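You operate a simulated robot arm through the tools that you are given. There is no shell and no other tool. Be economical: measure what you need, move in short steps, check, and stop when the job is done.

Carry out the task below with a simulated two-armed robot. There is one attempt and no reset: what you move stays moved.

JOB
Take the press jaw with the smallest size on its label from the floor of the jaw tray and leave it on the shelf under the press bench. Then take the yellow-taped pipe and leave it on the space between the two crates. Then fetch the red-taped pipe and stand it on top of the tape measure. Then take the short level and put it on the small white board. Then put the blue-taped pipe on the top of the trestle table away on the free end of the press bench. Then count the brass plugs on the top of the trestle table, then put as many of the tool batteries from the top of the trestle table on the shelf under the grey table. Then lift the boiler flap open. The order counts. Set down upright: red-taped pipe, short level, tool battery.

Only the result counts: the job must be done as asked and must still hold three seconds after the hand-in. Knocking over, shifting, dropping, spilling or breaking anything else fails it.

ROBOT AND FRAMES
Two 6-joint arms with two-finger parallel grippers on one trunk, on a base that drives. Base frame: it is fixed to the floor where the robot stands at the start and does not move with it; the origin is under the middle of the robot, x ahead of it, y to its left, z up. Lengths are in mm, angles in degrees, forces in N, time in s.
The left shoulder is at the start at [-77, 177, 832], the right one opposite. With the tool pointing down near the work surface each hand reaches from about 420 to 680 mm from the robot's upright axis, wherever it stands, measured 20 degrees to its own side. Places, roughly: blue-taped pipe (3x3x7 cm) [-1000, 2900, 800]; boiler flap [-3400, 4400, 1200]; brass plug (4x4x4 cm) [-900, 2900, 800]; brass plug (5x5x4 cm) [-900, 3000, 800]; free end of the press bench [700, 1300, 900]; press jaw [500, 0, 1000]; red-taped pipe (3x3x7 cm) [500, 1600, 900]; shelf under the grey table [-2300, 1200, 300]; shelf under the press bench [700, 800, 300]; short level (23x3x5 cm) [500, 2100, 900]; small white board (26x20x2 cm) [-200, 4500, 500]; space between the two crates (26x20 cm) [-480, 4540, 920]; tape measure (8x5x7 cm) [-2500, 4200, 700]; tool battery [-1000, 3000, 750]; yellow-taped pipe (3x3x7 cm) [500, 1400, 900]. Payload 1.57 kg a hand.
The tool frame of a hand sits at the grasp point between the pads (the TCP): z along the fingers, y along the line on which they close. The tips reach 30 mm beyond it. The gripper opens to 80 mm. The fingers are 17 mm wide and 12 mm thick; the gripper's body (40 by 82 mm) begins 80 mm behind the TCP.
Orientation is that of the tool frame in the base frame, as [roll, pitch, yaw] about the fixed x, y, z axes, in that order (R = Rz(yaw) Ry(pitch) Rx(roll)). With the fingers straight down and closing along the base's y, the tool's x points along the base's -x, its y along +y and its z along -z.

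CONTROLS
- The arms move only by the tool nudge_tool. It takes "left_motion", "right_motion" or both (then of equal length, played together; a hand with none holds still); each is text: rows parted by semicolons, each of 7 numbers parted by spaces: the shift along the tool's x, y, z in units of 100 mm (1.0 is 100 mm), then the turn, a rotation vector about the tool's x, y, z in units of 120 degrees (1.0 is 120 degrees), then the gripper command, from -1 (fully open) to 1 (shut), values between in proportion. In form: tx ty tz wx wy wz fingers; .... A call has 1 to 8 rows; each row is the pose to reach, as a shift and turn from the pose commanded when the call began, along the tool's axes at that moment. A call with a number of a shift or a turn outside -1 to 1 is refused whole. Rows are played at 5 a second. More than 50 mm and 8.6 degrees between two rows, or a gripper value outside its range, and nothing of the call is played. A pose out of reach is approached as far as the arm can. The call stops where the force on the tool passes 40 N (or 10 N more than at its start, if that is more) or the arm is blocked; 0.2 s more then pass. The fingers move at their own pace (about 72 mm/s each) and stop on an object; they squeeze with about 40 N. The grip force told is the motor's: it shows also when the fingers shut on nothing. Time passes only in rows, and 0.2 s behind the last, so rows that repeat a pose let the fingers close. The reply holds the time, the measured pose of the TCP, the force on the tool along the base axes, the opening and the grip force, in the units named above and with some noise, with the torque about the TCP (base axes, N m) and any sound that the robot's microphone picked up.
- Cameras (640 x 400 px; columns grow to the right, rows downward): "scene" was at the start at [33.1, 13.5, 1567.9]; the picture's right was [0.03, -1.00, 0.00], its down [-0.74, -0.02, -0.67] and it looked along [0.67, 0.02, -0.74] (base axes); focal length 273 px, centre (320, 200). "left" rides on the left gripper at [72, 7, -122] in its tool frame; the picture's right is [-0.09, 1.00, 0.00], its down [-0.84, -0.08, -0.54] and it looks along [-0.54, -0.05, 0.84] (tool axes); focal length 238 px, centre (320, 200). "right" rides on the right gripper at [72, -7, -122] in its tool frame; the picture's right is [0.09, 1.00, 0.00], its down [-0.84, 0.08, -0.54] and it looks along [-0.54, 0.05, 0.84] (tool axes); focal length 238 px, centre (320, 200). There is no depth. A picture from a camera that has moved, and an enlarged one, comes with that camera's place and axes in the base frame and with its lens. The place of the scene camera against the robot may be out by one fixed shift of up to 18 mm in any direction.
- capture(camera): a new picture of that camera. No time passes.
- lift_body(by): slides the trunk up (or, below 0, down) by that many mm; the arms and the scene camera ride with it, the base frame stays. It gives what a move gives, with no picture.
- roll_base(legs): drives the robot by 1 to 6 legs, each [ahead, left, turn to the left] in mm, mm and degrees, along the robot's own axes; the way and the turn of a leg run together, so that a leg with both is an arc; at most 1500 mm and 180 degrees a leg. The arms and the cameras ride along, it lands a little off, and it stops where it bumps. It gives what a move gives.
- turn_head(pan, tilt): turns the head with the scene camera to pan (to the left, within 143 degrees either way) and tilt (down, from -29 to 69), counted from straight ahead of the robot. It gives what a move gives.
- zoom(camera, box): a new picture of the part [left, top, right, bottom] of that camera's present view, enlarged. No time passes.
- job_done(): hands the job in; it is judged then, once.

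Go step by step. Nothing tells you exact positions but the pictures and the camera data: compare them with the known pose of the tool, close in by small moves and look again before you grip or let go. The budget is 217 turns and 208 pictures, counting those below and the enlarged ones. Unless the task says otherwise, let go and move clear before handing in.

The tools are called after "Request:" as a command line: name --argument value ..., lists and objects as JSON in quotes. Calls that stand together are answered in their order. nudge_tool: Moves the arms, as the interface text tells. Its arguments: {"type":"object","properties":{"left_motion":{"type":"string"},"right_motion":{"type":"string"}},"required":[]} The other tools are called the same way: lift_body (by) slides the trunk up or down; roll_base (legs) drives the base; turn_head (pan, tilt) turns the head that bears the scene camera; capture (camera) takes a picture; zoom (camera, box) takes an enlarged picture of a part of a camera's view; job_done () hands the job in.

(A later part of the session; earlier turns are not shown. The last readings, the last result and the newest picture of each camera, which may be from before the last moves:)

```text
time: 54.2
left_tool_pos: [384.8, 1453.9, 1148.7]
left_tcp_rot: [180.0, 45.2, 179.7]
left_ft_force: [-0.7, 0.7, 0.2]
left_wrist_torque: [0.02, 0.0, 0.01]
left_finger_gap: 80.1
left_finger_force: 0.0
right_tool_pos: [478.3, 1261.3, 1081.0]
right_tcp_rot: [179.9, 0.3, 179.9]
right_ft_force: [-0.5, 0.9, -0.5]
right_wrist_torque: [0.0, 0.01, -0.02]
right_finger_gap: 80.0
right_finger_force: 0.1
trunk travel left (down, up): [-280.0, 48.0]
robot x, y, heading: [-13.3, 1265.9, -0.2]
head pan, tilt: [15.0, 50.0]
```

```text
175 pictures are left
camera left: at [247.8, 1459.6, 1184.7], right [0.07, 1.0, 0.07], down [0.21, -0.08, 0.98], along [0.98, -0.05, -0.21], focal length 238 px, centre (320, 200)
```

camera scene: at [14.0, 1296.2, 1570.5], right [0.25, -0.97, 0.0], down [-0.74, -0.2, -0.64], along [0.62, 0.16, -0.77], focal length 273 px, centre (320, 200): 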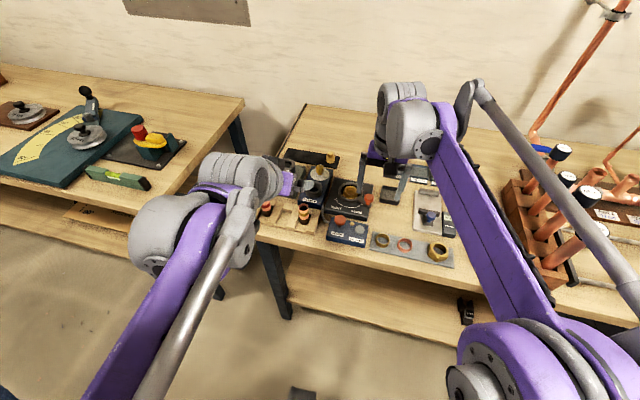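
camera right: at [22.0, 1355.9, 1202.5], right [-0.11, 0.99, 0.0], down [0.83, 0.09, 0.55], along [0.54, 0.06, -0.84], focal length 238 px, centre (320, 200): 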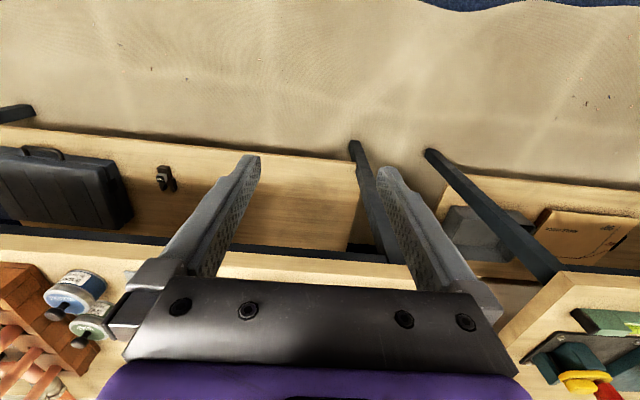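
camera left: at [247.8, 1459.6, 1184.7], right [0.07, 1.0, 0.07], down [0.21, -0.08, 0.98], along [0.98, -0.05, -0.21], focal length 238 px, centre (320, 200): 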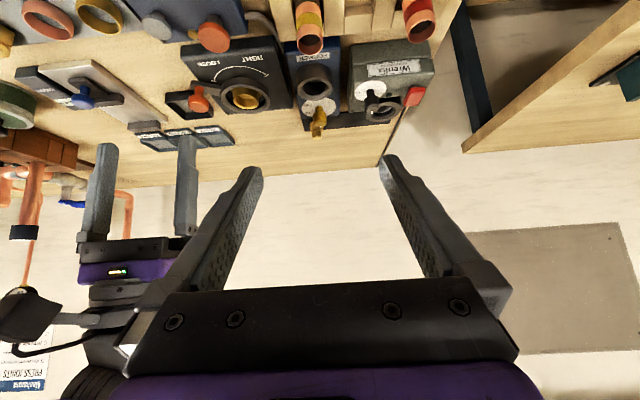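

The left camera sees both pipes upside-down near its top edge. I zoom in for exact positions.

Request:
zoom --camera "left" --box '[270, 0, 470, 125]'

Request:
zoom --camera "scene" --box '[240, 150, 400, 250]'

```text
3.20 times, centred on (370, 62) of left
camera zoom: at [247.8, 1459.6, 1184.7], right [0.07, 1.0, 0.07], down [0.21, -0.08, 0.98], along [0.98, -0.05, -0.21], focal length 763 px, centre (160, 640)
```

zoom: 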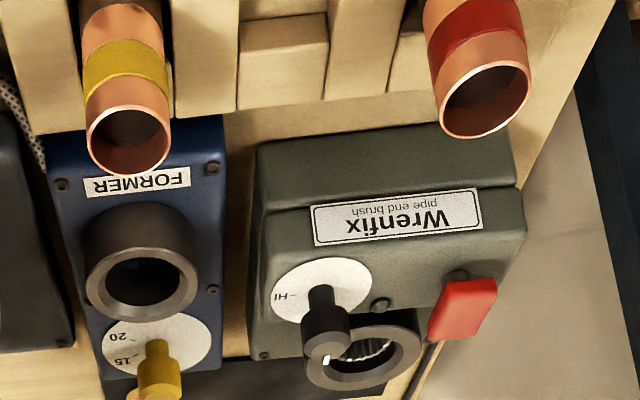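

```text
4.00 times, centred on (320, 200) of scene
camera zoom: at [14.0, 1296.2, 1570.5], right [0.25, -0.97, 0.0], down [-0.74, -0.2, -0.64], along [0.62, 0.16, -0.77], focal length 1094 px, centre (320, 200)
```

zoom: 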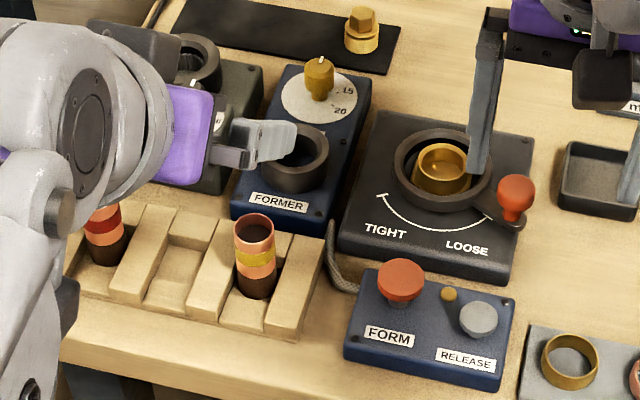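

The yellow pipe's axis is at about [446, 1450], its top at z≈983, about 26 mm thick. I move the left hand above it.

Request:
nudge_tool --left_motion "0.05 -0.01 0.33 0 0 0 -1; 0.1 -0.02 0.66 0 0 0 -1; 0.141 -0.04 1 0 0 0 -1; 0.141 -0.04 1 0 0 0 -1"

Request:
capture --camera "left"

```text
time: 55.2
left_tool_pos: [445.8, 1448.3, 1068.8]
left_tcp_rot: [179.9, 45.1, 179.7]
left_ft_force: [-0.8, 0.1, -0.5]
left_wrist_torque: [0.02, -0.01, -0.01]
left_finger_gap: 80.0
left_finger_force: 0.0
right_tool_pos: [479.0, 1261.0, 1080.9]
right_tcp_rot: [180.0, 0.3, 179.8]
right_ft_force: [-0.2, -0.1, 0.3]
right_wrist_torque: [0.0, 0.02, 0.02]
right_finger_gap: 79.9
right_finger_force: 0.1
trunk travel left (down, up): [-280.0, 48.0]
robot x, y, heading: [-14.7, 1265.3, -0.2]
head pan, tilt: [15.0, 50.0]
```

```text
172 pictures are left
camera left: at [308.5, 1455.6, 1103.9], right [0.07, 1.0, 0.07], down [0.21, -0.08, 0.98], along [0.98, -0.05, -0.21], focal length 238 px, centre (320, 200)
```

left: 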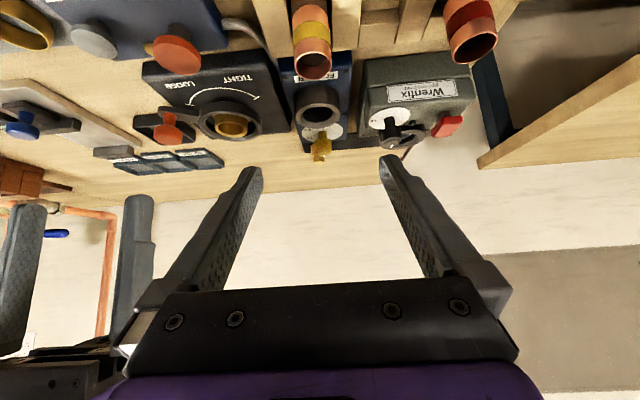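

Aligned. Descend straight down around the pipe and close.

Request:
nudge_tool --left_motion "0.2 0.01 0.2 0 0 0 -1; 0.4 0.015 0.4 0 0 0 -1; 0.58 0.015 0.58 0 0 0 -1; 0.75 0.015 0.75 0 0 0 -1; 0.75 0.015 0.75 0 0 0 1; 0.75 0.015 0.75 0 0 0 1; 0.75 0.015 0.75 0 0 0 1; 0.75 0.015 0.75 0 0 0 1"

Request:
capture --camera "left"

```text
time: 57.0
left_tool_pos: [446.4, 1450.8, 962.4]
left_tcp_rot: [179.9, 45.0, 179.7]
left_ft_force: [0.0, -0.4, -0.1]
left_wrist_torque: [0.06, 0.01, 0.04]
left_finger_gap: 26.2
left_finger_force: 37.4
right_tool_pos: [479.5, 1259.2, 1081.4]
right_tcp_rot: [-180.0, 0.3, 179.9]
right_ft_force: [-0.1, 0.5, -0.1]
right_wrist_torque: [-0.03, -0.03, 0.02]
right_finger_gap: 80.4
right_finger_force: 0.1
trunk travel left (down, up): [-280.0, 48.0]
robot x, y, heading: [-12.5, 1265.4, 0.0]
head pan, tilt: [15.0, 50.0]
```

```text
171 pictures are left
camera left: at [308.8, 1457.5, 998.3], right [0.07, 1.0, 0.07], down [0.21, -0.08, 0.97], along [0.98, -0.05, -0.21], focal length 238 px, centre (320, 200)
```

left: 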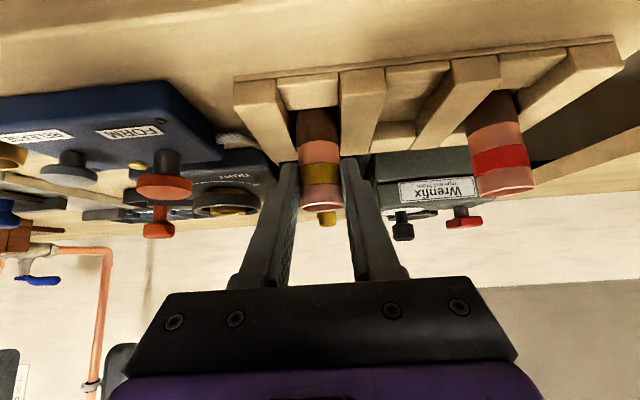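

The yellow pipe is gripped. I lift it straight up out of its slot.

Request:
nudge_tool --left_motion "-0.2 0 -0.2 0 0 0 1; -0.4 0 -0.4 0 0 0 1; -0.6 0 -0.6 0 0 0 1; -0.8 0 -0.8 0 0 0 1; -1 0 -1 0 0 0 1"

Request:
capture --camera "left"

```text
time: 58.2
left_tool_pos: [444.8, 1450.3, 1103.9]
left_tcp_rot: [179.9, 45.0, 179.8]
left_ft_force: [-0.2, 0.0, 0.1]
left_wrist_torque: [0.01, -0.01, -0.01]
left_finger_gap: 26.1
left_finger_force: 36.8
right_tool_pos: [480.9, 1260.8, 1079.9]
right_tcp_rot: [-180.0, 0.4, 179.9]
right_ft_force: [-0.2, 0.4, -1.1]
right_wrist_torque: [0.01, -0.02, -0.01]
right_finger_gap: 79.9
right_finger_force: 0.1
trunk travel left (down, up): [-280.0, 48.0]
robot x, y, heading: [-12.3, 1264.4, 0.1]
head pan, tilt: [15.0, 50.0]
```

```text
170 pictures are left
camera left: at [307.6, 1457.0, 1140.0], right [0.07, 1.0, 0.07], down [0.21, -0.08, 0.97], along [0.98, -0.05, -0.21], focal length 238 px, centre (320, 200)
```

left: 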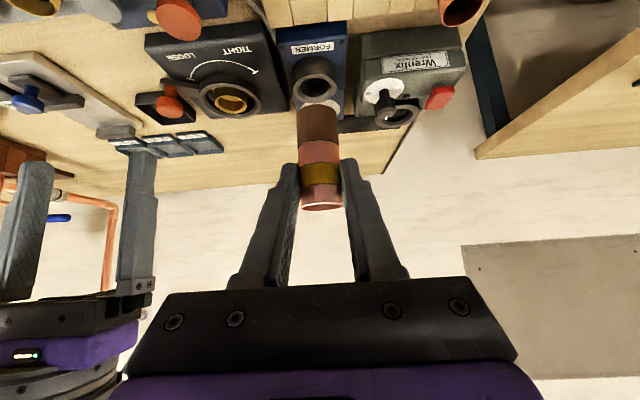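

The pipe is out and held. I back off, turn to face the rack and drive along the corridor.

Request:
roll_base --legs '[[-330, 0, 0], [0, 0, 90], [1300, -60, 0], [950, 0, 0]]'

Request:
turn_head --pan 5 --tilt 35

Request:
capture --camera "scene"

Request:
capture --camera "left"

```text
time: 74.9
left_tool_pos: [-476.5, 3971.6, 1104.9]
left_tcp_rot: [179.8, 45.0, -89.7]
left_ft_force: [-0.2, 0.0, 0.3]
left_wrist_torque: [0.01, 0.0, -0.01]
left_finger_gap: 26.0
left_finger_force: 37.6
right_tool_pos: [-286.9, 4008.5, 1080.7]
right_tcp_rot: [-180.0, 0.3, -89.6]
right_ft_force: [-0.9, -0.1, 0.7]
right_wrist_torque: [0.01, 0.01, -0.01]
right_finger_gap: 79.8
right_finger_force: 0.1
trunk travel left (down, up): [-280.0, 48.0]
robot x, y, heading: [-286.7, 3513.3, 90.3]
head pan, tilt: [15.0, 50.0]
```

```text
time: 75.7
left_tool_pos: [-477.0, 3972.2, 1104.9]
left_tcp_rot: [179.9, 44.9, -89.7]
left_ft_force: [0.1, -0.3, -1.0]
left_wrist_torque: [0.0, 0.04, 0.02]
left_finger_gap: 26.1
left_finger_force: 37.2
right_tool_pos: [-287.1, 4007.9, 1080.4]
right_tcp_rot: [-180.0, 0.3, -89.6]
right_ft_force: [0.1, 0.4, 0.2]
right_wrist_torque: [0.01, -0.01, 0.01]
right_finger_gap: 80.2
right_finger_force: 0.1
trunk travel left (down, up): [-280.0, 48.0]
robot x, y, heading: [-284.9, 3514.1, 90.0]
head pan, tilt: [5.0, 35.0]
```

```text
169 pictures are left
camera scene: at [-300.1, 3570.9, 1592.2], right [1.0, 0.09, 0.0], down [0.05, -0.57, -0.82], along [-0.08, 0.82, -0.57], focal length 273 px, centre (320, 200)
```

scene: 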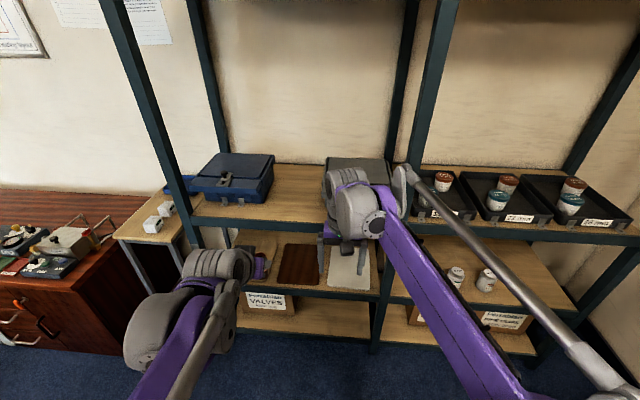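

```text
168 pictures are left
camera left: at [-482.0, 3834.2, 1139.6], right [-1.0, 0.06, 0.07], down [0.08, 0.21, 0.97], along [0.04, 0.98, -0.21], focal length 238 px, centre (320, 200)
```

left: 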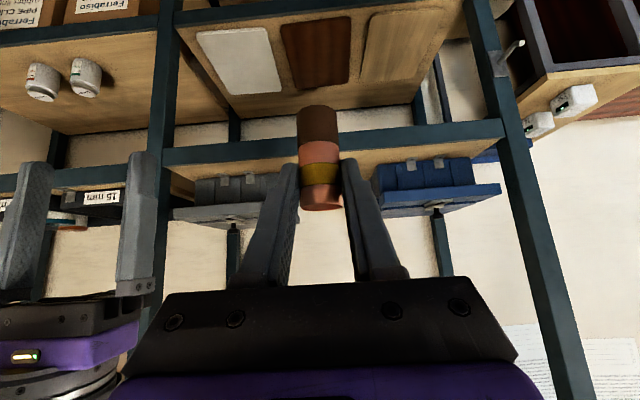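

The gap between the crates is ahead at x≈−480. I pull the right hand back so its arm doesn't meet the rack post.

Request:
nudge_tool --right_motion "0.33 0 -0.2 0 0 0 -1; 0.66 0 -0.4 0 0 0 -1; 1 0 -0.6 0 0 0 -1"

Request:
nudge_tool --right_motion "0.25 -0.3 -0.2 0 0 0 -1; 0.5 -0.6 -0.4 0 0 0 -1"

Request:
capture --camera "scene"

```text
time: 76.5
left_tool_pos: [-476.2, 3970.7, 1103.9]
left_tcp_rot: [179.9, 45.1, -89.6]
left_ft_force: [0.1, -0.1, -1.5]
left_wrist_torque: [0.01, -0.03, -0.01]
left_finger_gap: 26.2
left_finger_force: 37.1
right_tool_pos: [-287.3, 3905.9, 1140.1]
right_tcp_rot: [179.9, 0.4, -89.6]
right_ft_force: [0.9, -0.5, -0.4]
right_wrist_torque: [0.02, 0.0, -0.01]
right_finger_gap: 79.8
right_finger_force: 0.3
trunk travel left (down, up): [-280.0, 48.0]
robot x, y, heading: [-288.7, 3515.3, 90.4]
head pan, tilt: [5.0, 35.0]
```

```text
time: 77.1
left_tool_pos: [-476.6, 3970.3, 1104.0]
left_tcp_rot: [179.9, 45.2, -89.7]
left_ft_force: [-0.8, 0.4, -0.6]
left_wrist_torque: [-0.02, 0.0, 0.0]
left_finger_gap: 25.9
left_finger_force: 37.3
right_tool_pos: [-225.3, 3855.4, 1179.0]
right_tcp_rot: [179.9, 0.3, -89.6]
right_ft_force: [0.2, 0.5, 0.6]
right_wrist_torque: [0.01, 0.01, -0.04]
right_finger_gap: 80.1
right_finger_force: 0.0
trunk travel left (down, up): [-280.0, 48.0]
robot x, y, heading: [-287.5, 3516.7, 90.1]
head pan, tilt: [5.0, 35.0]
```

```text
167 pictures are left
camera scene: at [-299.6, 3569.9, 1592.3], right [1.0, 0.09, 0.0], down [0.05, -0.57, -0.82], along [-0.08, 0.82, -0.57], focal length 273 px, centre (320, 200)
```

scene: 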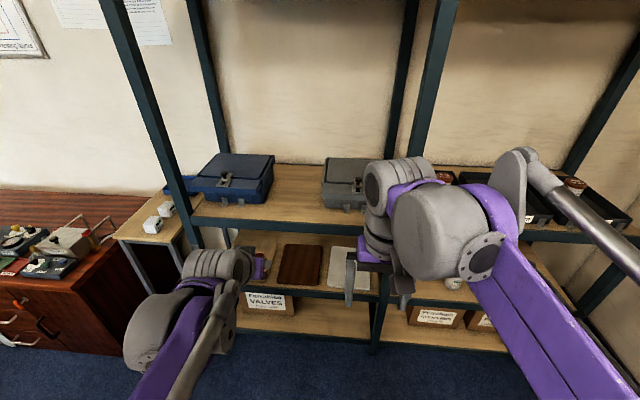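

Now the gap is visible: from x≈−616 to −360. I drive forward and then extend the left hand in.

Request:
roll_base --legs '[[450, 8, 0]]'

Request:
capture --camera "left"

Request:
capture --camera "scene"

```text
time: 79.8
left_tool_pos: [-482.6, 4422.8, 1104.1]
left_tcp_rot: [180.0, 45.0, -89.9]
left_ft_force: [0.2, 0.3, -0.4]
left_wrist_torque: [-0.03, -0.01, 0.0]
left_finger_gap: 26.2
left_finger_force: 36.7
right_tool_pos: [-235.2, 4308.1, 1179.4]
right_tcp_rot: [-180.0, 0.3, -89.9]
right_ft_force: [-0.5, 0.3, 0.4]
right_wrist_torque: [-0.01, -0.01, -0.01]
right_finger_gap: 80.2
right_finger_force: 0.0
trunk travel left (down, up): [-280.0, 48.0]
robot x, y, heading: [-292.6, 3964.2, 90.2]
head pan, tilt: [5.0, 35.0]
```

```text
166 pictures are left
camera left: at [-489.9, 4286.0, 1139.5], right [-1.0, 0.06, 0.07], down [0.08, 0.21, 0.97], along [0.05, 0.98, -0.21], focal length 238 px, centre (320, 200)
```

left: 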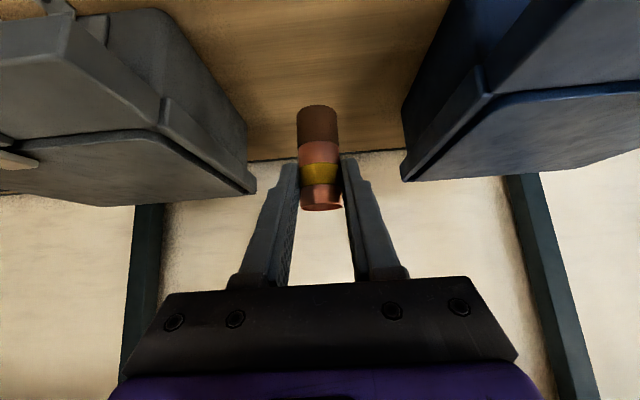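

```text
165 pictures are left
camera scene: at [-309.3, 4021.9, 1592.2], right [1.0, 0.09, 0.0], down [0.05, -0.57, -0.82], along [-0.07, 0.82, -0.57], focal length 273 px, centre (320, 200)
```

scene: 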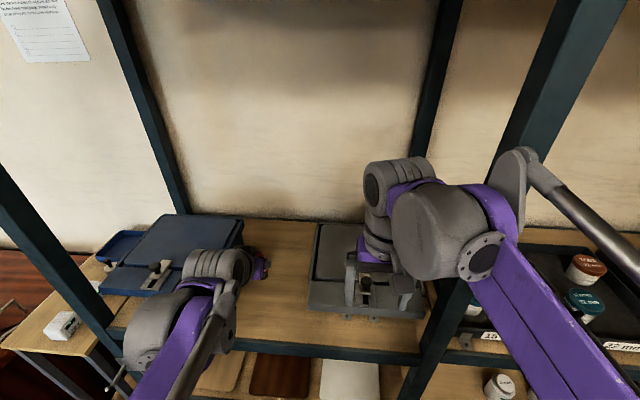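

Clear on both sides. Extend into the gap, then lower.

Request:
nudge_tool --left_motion "-0.25 0.02 0.25 0 0 0 1; -0.5 0.02 0.5 0 0 0 1; -0.7 0.02 0.7 0 0 0 1; -0.827 0.02 0.827 0 0 0 1"

Request:
nudge_tool --left_motion "0.2 0 0.2 0 0 0 1; 0.4 0 0.4 0 0 0 1; 0.6 0 0.6 0 0 0 1; 0.72 0 0.72 0 0 0 1"

Request:
capture --camera "left"

Request:
capture --camera "scene"

```text
time: 80.8
left_tool_pos: [-486.0, 4540.8, 1102.6]
left_tcp_rot: [179.9, 45.1, -89.9]
left_ft_force: [-0.4, 0.6, -0.2]
left_wrist_torque: [-0.02, -0.01, 0.01]
left_finger_gap: 26.4
left_finger_force: 37.5
right_tool_pos: [-234.0, 4308.6, 1179.0]
right_tcp_rot: [-180.0, 0.3, -89.8]
right_ft_force: [0.6, -0.3, -0.5]
right_wrist_torque: [0.02, -0.02, 0.0]
right_finger_gap: 80.0
right_finger_force: 0.0
trunk travel left (down, up): [-280.0, 48.0]
robot x, y, heading: [-297.8, 3964.0, 90.1]
head pan, tilt: [5.0, 35.0]
```

```text
time: 81.8
left_tool_pos: [-486.9, 4540.1, 1001.4]
left_tcp_rot: [179.9, 44.9, -89.9]
left_ft_force: [0.5, 0.1, -0.6]
left_wrist_torque: [0.01, 0.0, 0.0]
left_finger_gap: 26.1
left_finger_force: 37.1
right_tool_pos: [-235.0, 4307.4, 1177.5]
right_tcp_rot: [180.0, 0.3, -89.9]
right_ft_force: [0.6, 0.4, 0.2]
right_wrist_torque: [0.02, 0.01, 0.02]
right_finger_gap: 79.7
right_finger_force: 0.1
trunk travel left (down, up): [-280.0, 48.0]
robot x, y, heading: [-299.0, 3963.6, 90.1]
head pan, tilt: [5.0, 35.0]
```

```text
164 pictures are left
camera left: at [-492.7, 4403.1, 1037.6], right [-1.0, 0.06, 0.07], down [0.08, 0.21, 0.97], along [0.05, 0.98, -0.21], focal length 238 px, centre (320, 200)
```

left: 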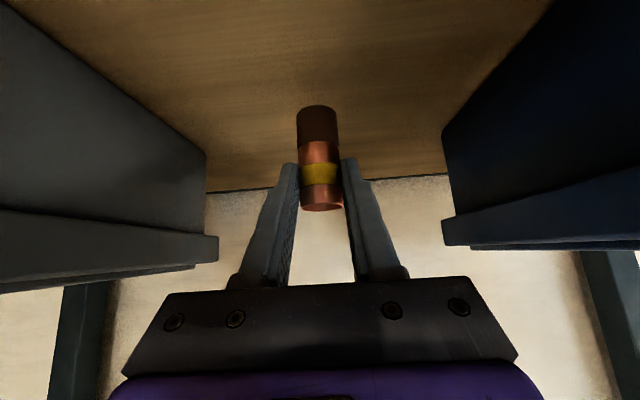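

```text
163 pictures are left
camera scene: at [-309.3, 4022.0, 1592.3], right [1.0, 0.09, 0.0], down [0.05, -0.57, -0.82], along [-0.07, 0.82, -0.57], focal length 273 px, centre (320, 200)
```

scene: 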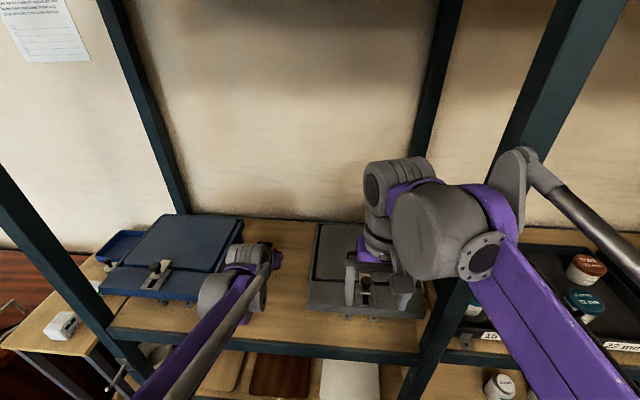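

Centred between the crates. I lower gently until the pipe touches.

Request:
nudge_tool --left_motion "0.04 0 0.04 0 0 0 1; 0.08 0 0.08 0 0 0 1; 0.11 0 0.11 0 0 0 1; 0.13 0 0.13 0 0 0 1; 0.145 0 0.145 0 0 0 1; 0.16 0 0.16 0 0 0 1; 0.175 0 0.175 0 0 0 1; 0.19 0 0.19 0 0 0 1"

```text
time: 83.6
left_tool_pos: [-485.6, 4539.7, 978.3]
left_tcp_rot: [179.8, 45.4, -90.0]
left_ft_force: [-1.9, 2.6, 27.6]
left_wrist_torque: [0.55, -0.01, 0.05]
left_finger_gap: 26.3
left_finger_force: 37.3
right_tool_pos: [-233.3, 4306.8, 1180.6]
right_tcp_rot: [179.8, 0.3, -89.8]
right_ft_force: [0.1, -0.5, -0.5]
right_wrist_torque: [0.01, 0.01, 0.0]
right_finger_gap: 80.1
right_finger_force: 0.1
trunk travel left (down, up): [-280.0, 48.0]
robot x, y, heading: [-293.1, 3967.9, 90.1]
head pan, tilt: [5.0, 35.0]
```

Contact. Ease off 3 mm, open, and rise.

Request:
nudge_tool --left_motion "-0.022 0 -0.022 0 0 0 1; -0.022 0 -0.022 0 0 0 -1; -0.022 0 -0.022 0 0 0 -1; -0.022 0 -0.022 0 0 0 -1; -0.25 0 -0.25 0 0 0 -1; -0.5 0 -0.5 0 0 0 -1; -0.75 0 -0.75 0 0 0 -1; -1 0 -1 0 0 0 -1"

Request:
capture --camera "left"

```text
time: 85.4
left_tool_pos: [-485.5, 4540.4, 1117.3]
left_tcp_rot: [179.9, 45.0, -90.0]
left_ft_force: [0.4, 0.0, 0.4]
left_wrist_torque: [0.03, 0.01, 0.02]
left_finger_gap: 80.3
left_finger_force: 0.0
right_tool_pos: [-234.0, 4307.4, 1179.9]
right_tcp_rot: [-180.0, 0.4, -89.8]
right_ft_force: [0.9, 0.3, 1.2]
right_wrist_torque: [-0.01, 0.04, 0.02]
right_finger_gap: 79.7
right_finger_force: 0.1
trunk travel left (down, up): [-280.0, 48.0]
robot x, y, heading: [-297.2, 3965.7, 89.7]
head pan, tilt: [5.0, 35.0]
```

```text
162 pictures are left
camera left: at [-492.3, 4403.1, 1152.9], right [-1.0, 0.06, 0.07], down [0.08, 0.21, 0.97], along [0.05, 0.98, -0.21], focal length 238 px, centre (320, 200)
```

left: 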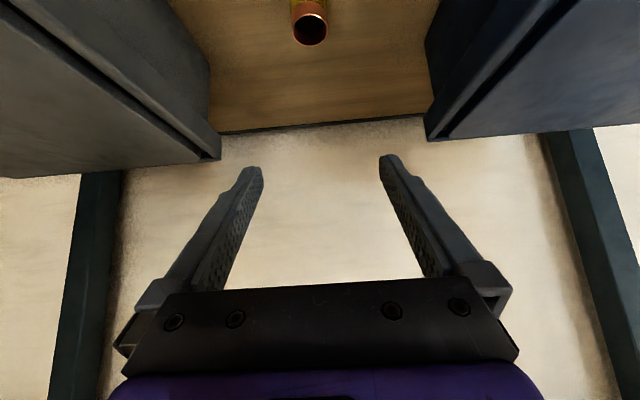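

The yellow pipe stands between the crates. I retract and go back for the red pipe.

Request:
nudge_tool --left_motion "0.25 0 -0.25 0 0 0 -1; 0.5 0 -0.5 0 0 0 -1; 0.827 0 -0.827 0 0 0 -1"

Request:
roll_base --legs '[[-1300, 0, 0], [-1291, 0, 0], [0, 0, -90], [250, 0, 0]]'

Request:
capture --camera "left"

```text
time: 86.2
left_tool_pos: [-487.0, 4421.0, 1117.0]
left_tcp_rot: [179.9, 45.1, -90.1]
left_ft_force: [0.6, 0.4, 0.2]
left_wrist_torque: [0.03, 0.01, -0.01]
left_finger_gap: 80.2
left_finger_force: 0.1
right_tool_pos: [-233.6, 4306.6, 1179.1]
right_tcp_rot: [-180.0, 0.4, -89.8]
right_ft_force: [0.0, 0.0, -1.5]
right_wrist_torque: [0.03, -0.01, 0.01]
right_finger_gap: 80.3
right_finger_force: 0.0
trunk travel left (down, up): [-280.0, 48.0]
robot x, y, heading: [-298.6, 3964.0, 90.0]
head pan, tilt: [5.0, 35.0]
```

```text
time: 104.0
left_tool_pos: [417.1, 1583.8, 1115.7]
left_tcp_rot: [179.8, 45.0, -179.5]
left_ft_force: [1.0, 0.2, 0.0]
left_wrist_torque: [0.0, 0.0, 0.0]
left_finger_gap: 80.0
left_finger_force: 0.0
right_tool_pos: [302.8, 1330.0, 1179.7]
right_tcp_rot: [-180.0, 0.3, -179.4]
right_ft_force: [-0.4, 0.5, 0.9]
right_wrist_torque: [0.02, 0.0, 0.04]
right_finger_gap: 80.1
right_finger_force: 0.0
trunk travel left (down, up): [-280.0, 48.0]
robot x, y, heading: [-40.6, 1389.6, 0.6]
head pan, tilt: [5.0, 35.0]
```

```text
161 pictures are left
camera left: at [279.6, 1588.9, 1151.3], right [0.06, 1.0, 0.07], down [0.21, -0.08, 0.97], along [0.98, -0.04, -0.21], focal length 238 px, centre (320, 200)
```

left: 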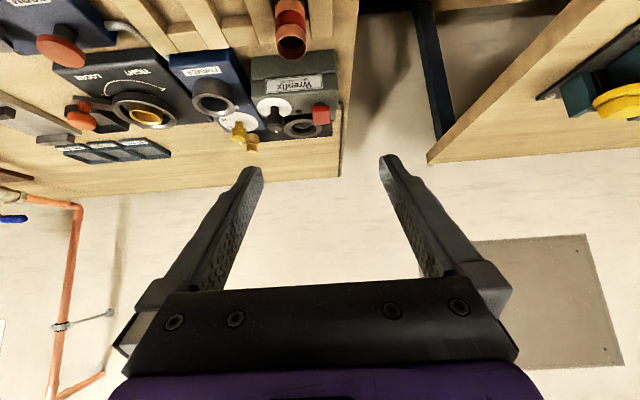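

Red pipe at about [443, 1567]. I move above it and check.

Request:
nudge_tool --left_motion "0.1 -0.08 0.3 0 0 0 -1; 0.212 -0.165 0.58 0 0 0 -1; 0.212 -0.165 0.58 0 0 0 -1"

Request:
zoom --camera "left" --box '[220, 0, 420, 125]'

```text
time: 104.8
left_tool_pos: [443.4, 1567.1, 1058.5]
left_tcp_rot: [179.9, 45.1, -179.6]
left_ft_force: [-0.2, -0.5, 0.1]
left_wrist_torque: [0.01, 0.01, 0.01]
left_finger_gap: 79.9
left_finger_force: 0.0
right_tool_pos: [302.5, 1329.9, 1179.8]
right_tcp_rot: [179.9, 0.3, -179.4]
right_ft_force: [-0.1, 0.2, 0.6]
right_wrist_torque: [0.01, -0.02, 0.0]
right_finger_gap: 80.0
right_finger_force: 0.1
trunk travel left (down, up): [-280.0, 48.0]
robot x, y, heading: [-39.4, 1390.8, 0.4]
head pan, tilt: [5.0, 35.0]
```

```text
3.20 times, centred on (320, 62) of left
camera zoom: at [306.2, 1572.7, 1095.2], right [0.06, 1.0, 0.07], down [0.21, -0.08, 0.97], along [0.98, -0.04, -0.21], focal length 763 px, centre (320, 640)
```

zoom: 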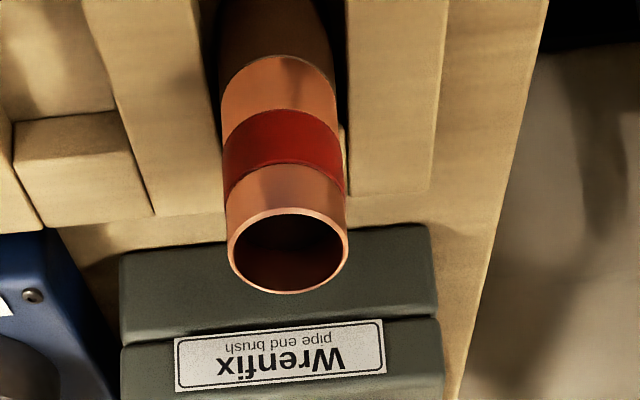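

Aligned; descend and grip.

Request:
nudge_tool --left_motion "0.2 0 0.2 0 0 0 -1; 0.4 -0.01 0.4 0 0 0 -1; 0.55 -0.01 0.57 0 0 0 -1; 0.67 -0.01 0.69 0 0 0 -1; 0.67 -0.01 0.69 0 0 0 1; 0.67 -0.01 0.69 0 0 0 1; 0.67 -0.01 0.69 0 0 0 1; 0.67 -0.01 0.69 0 0 0 1"

Request:
nudge_tool --left_motion "-0.2 0 -0.2 0 0 0 1; -0.4 0 -0.4 0 0 0 1; -0.6 0 -0.6 0 0 0 1; -0.8 0 -0.8 0 0 0 1; -1 0 -1 0 0 0 1"

Request:
capture --camera "left"

```text
time: 106.6
left_tool_pos: [444.5, 1567.6, 963.5]
left_tcp_rot: [179.9, 45.1, -179.6]
left_ft_force: [0.8, -0.2, -0.2]
left_wrist_torque: [0.02, 0.0, 0.0]
left_finger_gap: 25.9
left_finger_force: 37.5
right_tool_pos: [303.1, 1330.3, 1179.0]
right_tcp_rot: [-180.0, 0.3, -179.3]
right_ft_force: [0.2, 0.0, -0.2]
right_wrist_torque: [-0.01, 0.0, 0.04]
right_finger_gap: 79.8
right_finger_force: 0.1
trunk travel left (down, up): [-280.0, 48.0]
robot x, y, heading: [-36.7, 1391.3, 0.6]
head pan, tilt: [5.0, 35.0]
```

```text
time: 107.8
left_tool_pos: [444.4, 1566.4, 1105.4]
left_tcp_rot: [179.9, 45.0, -179.6]
left_ft_force: [-0.7, -1.0, -0.8]
left_wrist_torque: [0.0, 0.0, -0.01]
left_finger_gap: 26.5
left_finger_force: 37.6
right_tool_pos: [303.5, 1329.9, 1179.2]
right_tcp_rot: [179.9, 0.3, -179.4]
right_ft_force: [-0.4, 0.0, 0.2]
right_wrist_torque: [0.02, 0.02, 0.0]
right_finger_gap: 79.8
right_finger_force: 0.0
trunk travel left (down, up): [-280.0, 48.0]
robot x, y, heading: [-42.8, 1391.8, 0.6]
head pan, tilt: [5.0, 35.0]
```

```text
159 pictures are left
camera left: at [307.4, 1571.9, 1141.3], right [0.06, 1.0, 0.07], down [0.21, -0.08, 0.97], along [0.98, -0.04, -0.21], focal length 238 px, centre (320, 200)
```

left: 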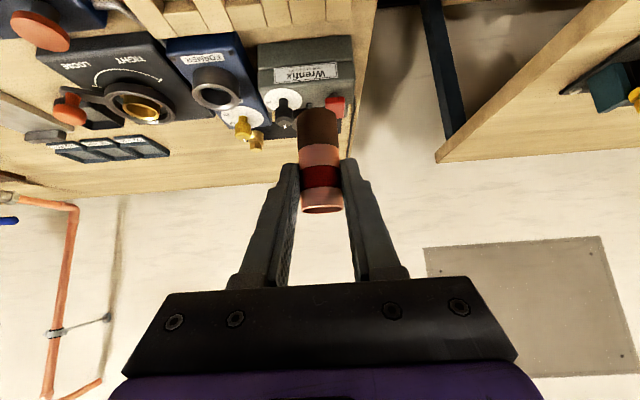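

Red pipe held. I drive round the trestle table's far side towards the cabinet with the tape measure, then look.

Request:
roll_base --legs '[[-280, 0, 0], [0, 0, 89.5], [1300, 0, 0], [1050, 0, 0], [0, 0, 90], [600, 0, 0]]'

Request:
turn_head --pan -25 --tilt 25

Request:
capture --camera "scene"

```text
time: 131.5
left_tool_pos: [-1372.5, 3548.4, 1104.8]
left_tcp_rot: [179.8, 45.0, 0.8]
left_ft_force: [0.9, -1.5, -0.5]
left_wrist_torque: [0.01, 0.01, 0.06]
left_finger_gap: 26.1
left_finger_force: 37.5
right_tool_pos: [-1231.0, 3784.4, 1179.5]
right_tcp_rot: [179.9, 0.3, 0.9]
right_ft_force: [-1.3, 0.0, -0.2]
right_wrist_torque: [0.0, 0.0, -0.03]
right_finger_gap: 79.8
right_finger_force: 0.0
trunk travel left (down, up): [-280.0, 48.0]
robot x, y, heading: [-892.0, 3725.3, -179.4]
head pan, tilt: [5.0, 35.0]
```

```text
time: 132.4
left_tool_pos: [-1372.8, 3547.0, 1106.1]
left_tcp_rot: [179.9, 45.0, 0.7]
left_ft_force: [0.2, 0.4, 0.3]
left_wrist_torque: [-0.01, -0.01, -0.03]
left_finger_gap: 26.2
left_finger_force: 37.0
right_tool_pos: [-1232.0, 3784.9, 1180.5]
right_tcp_rot: [179.9, 0.4, 0.9]
right_ft_force: [0.3, -0.5, 0.0]
right_wrist_torque: [0.0, 0.0, 0.0]
right_finger_gap: 79.9
right_finger_force: 0.0
trunk travel left (down, up): [-280.0, 48.0]
robot x, y, heading: [-889.7, 3728.8, -179.5]
head pan, tilt: [-25.0, 25.0]
```

```text
158 pictures are left
camera scene: at [-935.3, 3774.8, 1608.0], right [0.41, 0.91, 0.0], down [0.39, -0.17, -0.91], along [-0.83, 0.37, -0.42], focal length 273 px, centre (320, 200)
```

scene: 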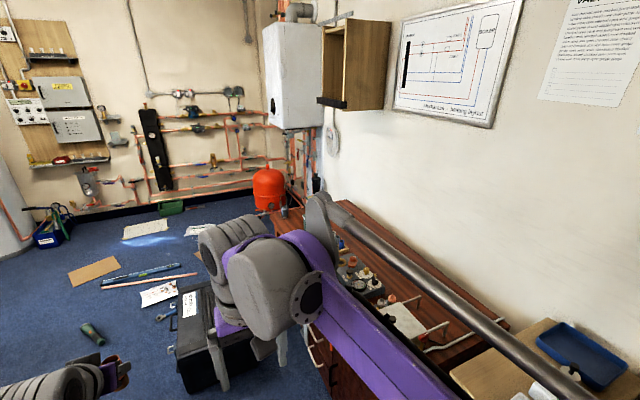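

My own arm blocks the view; I drive a bit on and turn toward the cabinet.

Request:
roll_base --legs '[[500, 120, 0], [0, 0, -50]]'

Request:
turn_head --pan 12 --tilt 30

Request:
capture --camera "scene"

```text
time: 137.7
left_tool_pos: [-1836.7, 3851.8, 1104.8]
left_tcp_rot: [179.8, 45.0, -48.9]
left_ft_force: [0.7, -1.2, -0.2]
left_wrist_torque: [-0.01, 0.02, -0.02]
left_finger_gap: 26.5
left_finger_force: 37.8
right_tool_pos: [-1565.8, 3897.9, 1180.6]
right_tcp_rot: [180.0, 0.3, -48.7]
right_ft_force: [0.0, -0.6, -0.9]
right_wrist_torque: [0.03, 0.0, -0.01]
right_finger_gap: 79.9
right_finger_force: 0.0
trunk travel left (down, up): [-280.0, 48.0]
robot x, y, heading: [-1382.6, 3600.5, 131.1]
head pan, tilt: [-25.0, 25.0]
```

```text
time: 138.7
left_tool_pos: [-1836.7, 3851.9, 1105.1]
left_tcp_rot: [179.9, 44.9, -48.8]
left_ft_force: [0.5, -0.8, 0.1]
left_wrist_torque: [-0.01, -0.04, 0.01]
left_finger_gap: 26.1
left_finger_force: 36.8
right_tool_pos: [-1565.1, 3898.3, 1179.1]
right_tcp_rot: [-179.9, 0.3, -48.6]
right_ft_force: [0.3, -0.2, -0.7]
right_wrist_torque: [-0.01, 0.01, 0.02]
right_finger_gap: 80.2
right_finger_force: 0.0
trunk travel left (down, up): [-280.0, 48.0]
robot x, y, heading: [-1386.2, 3597.8, 131.4]
head pan, tilt: [12.0, 30.0]
```

```text
157 pictures are left
camera scene: at [-1436.2, 3632.8, 1600.1], right [0.6, 0.8, 0.0], down [0.4, -0.3, -0.87], along [-0.69, 0.52, -0.5], focal length 273 px, centre (320, 200)
```

scene: 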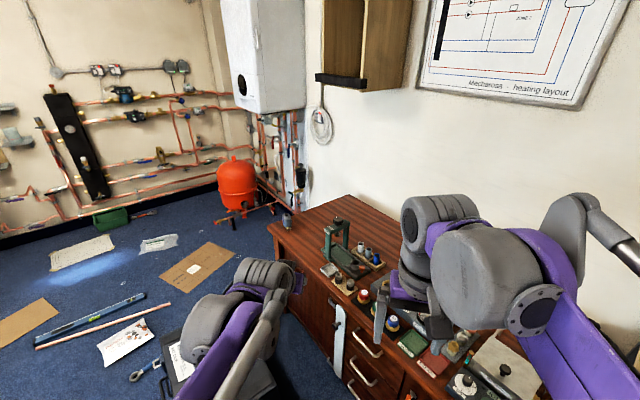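

Request:
zoom --camera "scene" --box '[260, 180, 460, 305]'

Request:
zoom --camera "scene" --box '[260, 265, 520, 400]'

Request:
capture --camera "left"

```text
3.20 times, centred on (360, 242) of scene
camera zoom: at [-1436.2, 3632.8, 1600.1], right [0.6, 0.8, 0.0], down [0.4, -0.3, -0.87], along [-0.69, 0.52, -0.5], focal length 875 px, centre (192, 64)
```

zoom: 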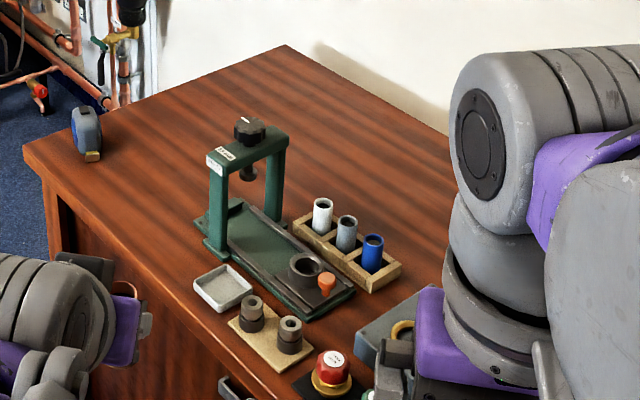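

```text
2.46 times, centred on (390, 332) of scene
camera zoom: at [-1436.2, 3632.8, 1600.1], right [0.6, 0.8, 0.0], down [0.4, -0.3, -0.87], along [-0.69, 0.52, -0.5], focal length 673 px, centre (148, -126)
```

zoom: 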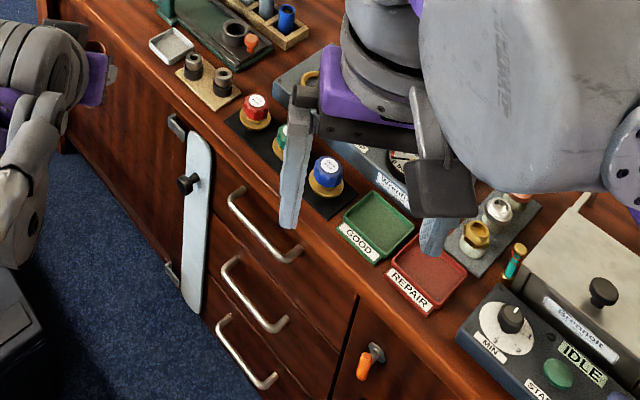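

```text
154 pictures are left
camera left: at [-1750.8, 3744.3, 1140.8], right [-0.79, -0.61, 0.07], down [-0.08, 0.21, 0.97], along [-0.61, 0.77, -0.21], focal length 238 px, centre (320, 200)
```

left: 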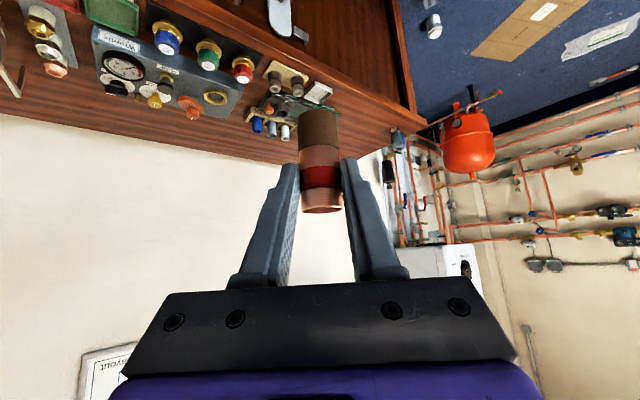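

The tape measure stands on the cabinet's left corner near [-2533, 4234]. A black toolbox and loose items lie on the floor; I survey the floor before planning the approach.

Request:
turn_head --pan 45 --tilt 35

Request:
capture --camera "scene"

Request:
turn_head --pan 80 --tilt 30

Request:
capture --camera "scene"

```text
time: 139.7
left_tool_pos: [-1836.4, 3852.5, 1105.6]
left_tcp_rot: [179.9, 45.0, -48.8]
left_ft_force: [0.5, -0.9, 0.5]
left_wrist_torque: [-0.01, -0.07, 0.03]
left_finger_gap: 25.8
left_finger_force: 37.3
right_tool_pos: [-1565.1, 3899.2, 1179.5]
right_tcp_rot: [-179.9, 0.3, -48.7]
right_ft_force: [0.6, 0.1, 0.9]
right_wrist_torque: [0.04, 0.02, 0.05]
right_finger_gap: 80.0
right_finger_force: 0.0
trunk travel left (down, up): [-280.0, 48.0]
robot x, y, heading: [-1384.9, 3594.3, 131.0]
head pan, tilt: [45.0, 35.0]
```

```text
153 pictures are left
camera scene: at [-1451.7, 3584.5, 1592.3], right [0.07, 1.0, 0.0], down [0.57, -0.04, -0.82], along [-0.82, 0.05, -0.57], focal length 273 px, centre (320, 200)
```

scene: 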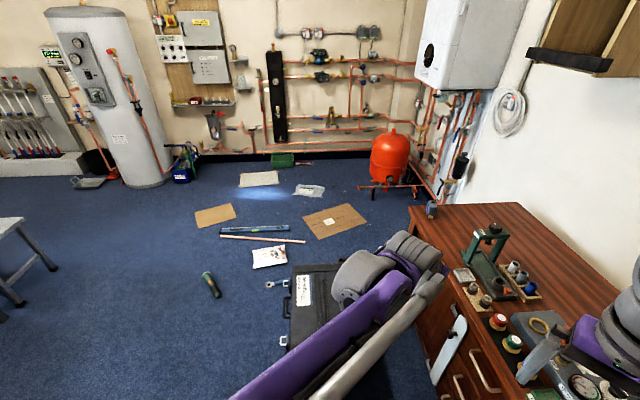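

```text
time: 140.7
left_tool_pos: [-1836.0, 3851.7, 1104.9]
left_tcp_rot: [179.9, 45.0, -48.8]
left_ft_force: [0.0, 0.3, -0.2]
left_wrist_torque: [-0.01, -0.01, -0.01]
left_finger_gap: 26.1
left_finger_force: 36.7
right_tool_pos: [-1565.5, 3898.6, 1178.5]
right_tcp_rot: [180.0, 0.3, -48.7]
right_ft_force: [1.2, -0.6, 0.6]
right_wrist_torque: [-0.02, 0.01, -0.01]
right_finger_gap: 80.1
right_finger_force: 0.1
trunk travel left (down, up): [-280.0, 48.0]
robot x, y, heading: [-1387.9, 3600.1, 131.0]
head pan, tilt: [80.0, 30.0]
```

```text
152 pictures are left
camera scene: at [-1441.2, 3531.8, 1600.1], right [-0.52, 0.86, 0.0], down [0.43, 0.26, -0.87], along [-0.74, -0.45, -0.5], focal length 273 px, centre (320, 200)
```

scene: 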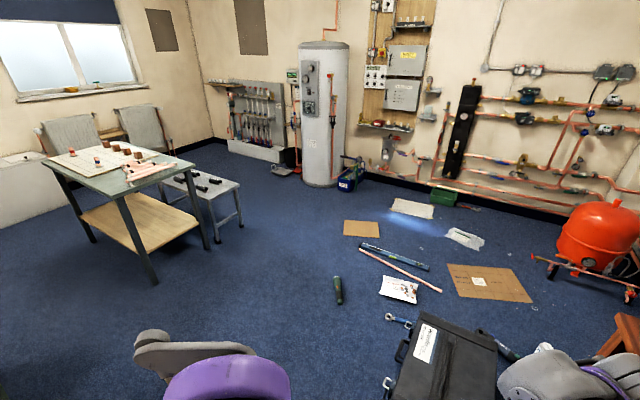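

To know how close I may get, I look down at my own base and at the toolbox side.

Request:
turn_head --pan 60 --tilt 69

Request:
capture --camera "scene"

Request:
turn_head --pan 0 --tilt 69

Request:
capture --camera "scene"

```text
time: 141.8
left_tool_pos: [-1836.4, 3851.3, 1105.0]
left_tcp_rot: [180.0, 44.9, -48.8]
left_ft_force: [-0.4, 0.3, 0.3]
left_wrist_torque: [0.0, 0.01, 0.0]
left_finger_gap: 26.2
left_finger_force: 37.2
right_tool_pos: [-1564.7, 3899.2, 1179.5]
right_tcp_rot: [179.9, 0.2, -48.7]
right_ft_force: [0.5, 0.1, 0.4]
right_wrist_torque: [0.01, 0.01, 0.03]
right_finger_gap: 80.1
right_finger_force: 0.1
trunk travel left (down, up): [-280.0, 48.0]
robot x, y, heading: [-1385.5, 3600.0, 131.1]
head pan, tilt: [60.0, 68.8]
```

```text
151 pictures are left
camera scene: at [-1418.7, 3567.7, 1548.6], right [-0.19, 0.98, 0.0], down [0.91, 0.18, -0.36], along [-0.36, -0.07, -0.93], focal length 273 px, centre (320, 200)
```

scene: 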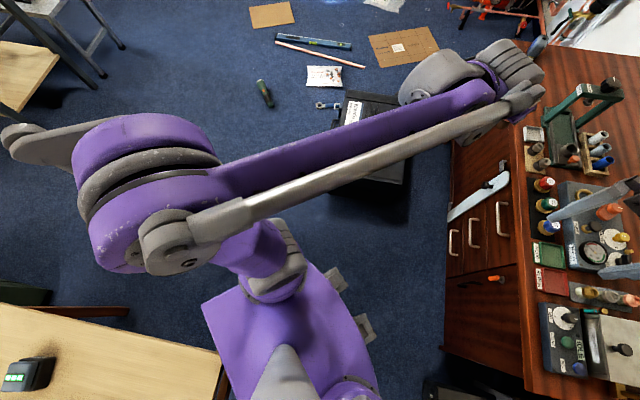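

```text
time: 143.1
left_tool_pos: [-1836.2, 3852.0, 1105.7]
left_tcp_rot: [179.9, 45.0, -48.8]
left_ft_force: [-0.3, -0.3, -1.0]
left_wrist_torque: [-0.03, 0.0, 0.0]
left_finger_gap: 26.1
left_finger_force: 37.6
right_tool_pos: [-1564.6, 3898.6, 1178.8]
right_tcp_rot: [180.0, 0.3, -48.6]
right_ft_force: [-1.1, 0.1, -0.3]
right_wrist_torque: [0.0, 0.0, -0.02]
right_finger_gap: 80.1
right_finger_force: 0.0
trunk travel left (down, up): [-280.0, 48.0]
robot x, y, heading: [-1389.4, 3600.1, 131.3]
head pan, tilt: [0.0, 68.8]
```

```text
150 pictures are left
camera scene: at [-1400.7, 3620.7, 1548.6], right [0.75, 0.66, 0.0], down [0.61, -0.7, -0.36], along [-0.24, 0.27, -0.93], focal length 273 px, centre (320, 200)
```

scene: 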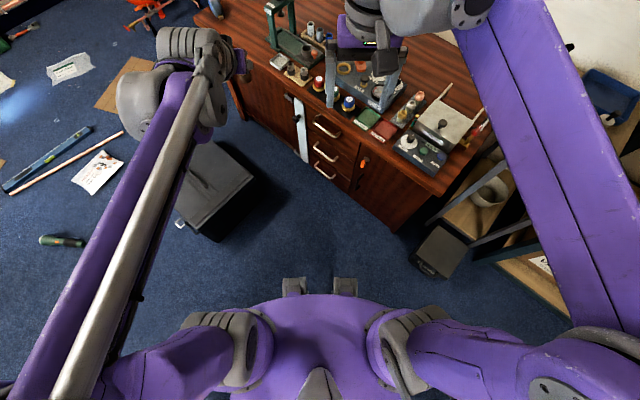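

My base is compact (about ±150–200 mm). I can stand between cabinet and toolbox' right end and reach left with the left arm; I go there facing the wall.

Request:
roll_base --legs '[[0, 0, -41], [270, 0, 0], [0, 420, 0]]'

Request:
turn_head --pan 60 --tilt 45

Request:
capture --camera "scene"

Request:
capture --camera "left"

```text
time: 150.3
left_tool_pos: [-1952.2, 4348.0, 1105.8]
left_tcp_rot: [179.9, 45.0, -89.5]
left_ft_force: [0.7, 0.1, -0.3]
left_wrist_torque: [-0.03, 0.0, 0.01]
left_finger_gap: 26.5
left_finger_force: 37.4
right_tool_pos: [-1716.0, 4206.7, 1179.5]
right_tcp_rot: [-180.0, 0.3, -89.4]
right_ft_force: [0.1, 0.0, 0.8]
right_wrist_torque: [0.05, -0.02, 0.01]
right_finger_gap: 80.0
right_finger_force: 0.1
trunk travel left (down, up): [-280.0, 48.0]
robot x, y, heading: [-1775.9, 3864.5, 90.5]
head pan, tilt: [0.0, 68.8]
stopped in leg 3: the robot was blocked; the commanded pose is now the measured one
```

```text
time: 151.6
left_tool_pos: [-1952.1, 4349.4, 1105.6]
left_tcp_rot: [179.9, 45.1, -89.6]
left_ft_force: [-0.7, -0.3, 0.2]
left_wrist_torque: [-0.05, -0.03, 0.02]
left_finger_gap: 26.5
left_finger_force: 36.8
right_tool_pos: [-1716.1, 4206.7, 1178.9]
right_tcp_rot: [180.0, 0.3, -89.4]
right_ft_force: [0.1, 0.9, 0.8]
right_wrist_torque: [-0.04, -0.04, -0.02]
right_finger_gap: 79.9
right_finger_force: 0.0
trunk travel left (down, up): [-280.0, 48.0]
robot x, y, heading: [-1775.9, 3865.5, 90.4]
head pan, tilt: [60.0, 45.0]
```

```text
149 pictures are left
camera scene: at [-1850.9, 3873.6, 1577.4], right [0.49, 0.87, 0.0], down [0.62, -0.35, -0.71], along [-0.61, 0.35, -0.71], focal length 273 px, centre (320, 200)
```

scene: 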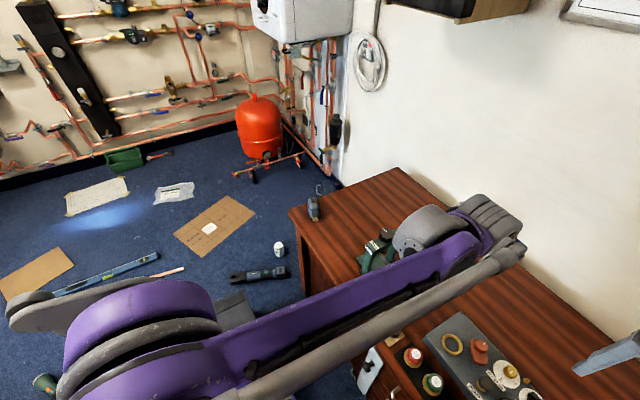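

```text
148 pictures are left
camera left: at [-1957.3, 4211.9, 1140.8], right [-1.0, 0.06, 0.07], down [0.08, 0.21, 0.97], along [0.04, 0.98, -0.21], focal length 238 px, centre (320, 200)
```

left: 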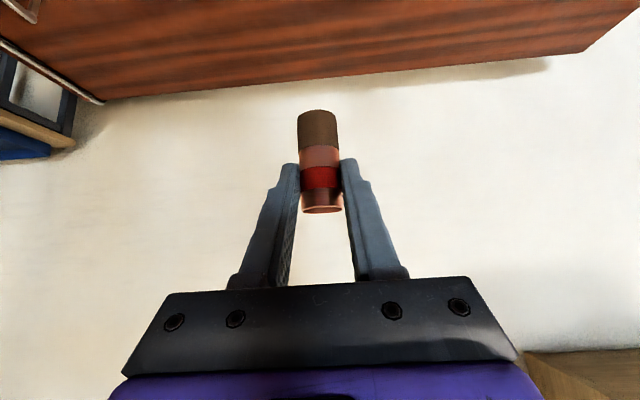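

The base touched the toolbox side; I step 25 mm away from it and turn left 20° so the left arm faces the tape measure (about [-2538, 4240], top z≈777).

Request:
roll_base --legs '[[0, -25, 0], [0, 0, 20]]'

Request:
zoom --camera "scene" --box '[240, 120, 440, 245]'

```text
time: 153.6
left_tool_pos: [-2082.1, 4259.8, 1105.5]
left_tcp_rot: [179.8, 45.1, -69.6]
left_ft_force: [0.0, 0.3, -0.8]
left_wrist_torque: [0.02, 0.02, 0.02]
left_finger_gap: 26.4
left_finger_force: 37.4
right_tool_pos: [-1812.3, 4207.6, 1179.7]
right_tcp_rot: [179.8, 0.3, -69.5]
right_ft_force: [0.2, -0.3, 0.9]
right_wrist_torque: [0.03, 0.0, 0.01]
right_finger_gap: 80.3
right_finger_force: 0.0
trunk travel left (down, up): [-280.0, 48.0]
robot x, y, heading: [-1750.8, 3863.7, 110.3]
head pan, tilt: [60.0, 45.0]
```

```text
3.20 times, centred on (340, 182) of scene
camera zoom: at [-1821.2, 3849.8, 1577.5], right [0.17, 0.99, 0.0], down [0.7, -0.12, -0.71], along [-0.7, 0.12, -0.71], focal length 875 px, centre (256, 256)
```

zoom: 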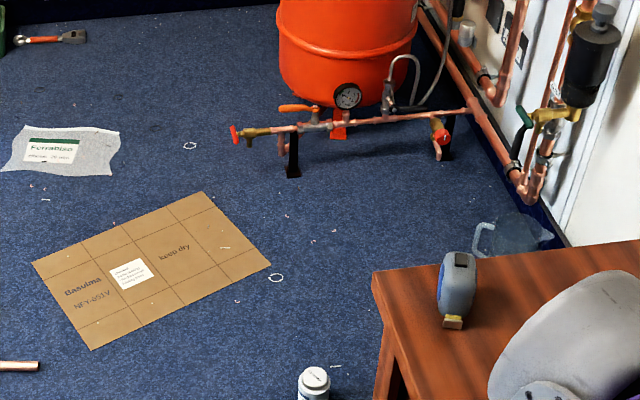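

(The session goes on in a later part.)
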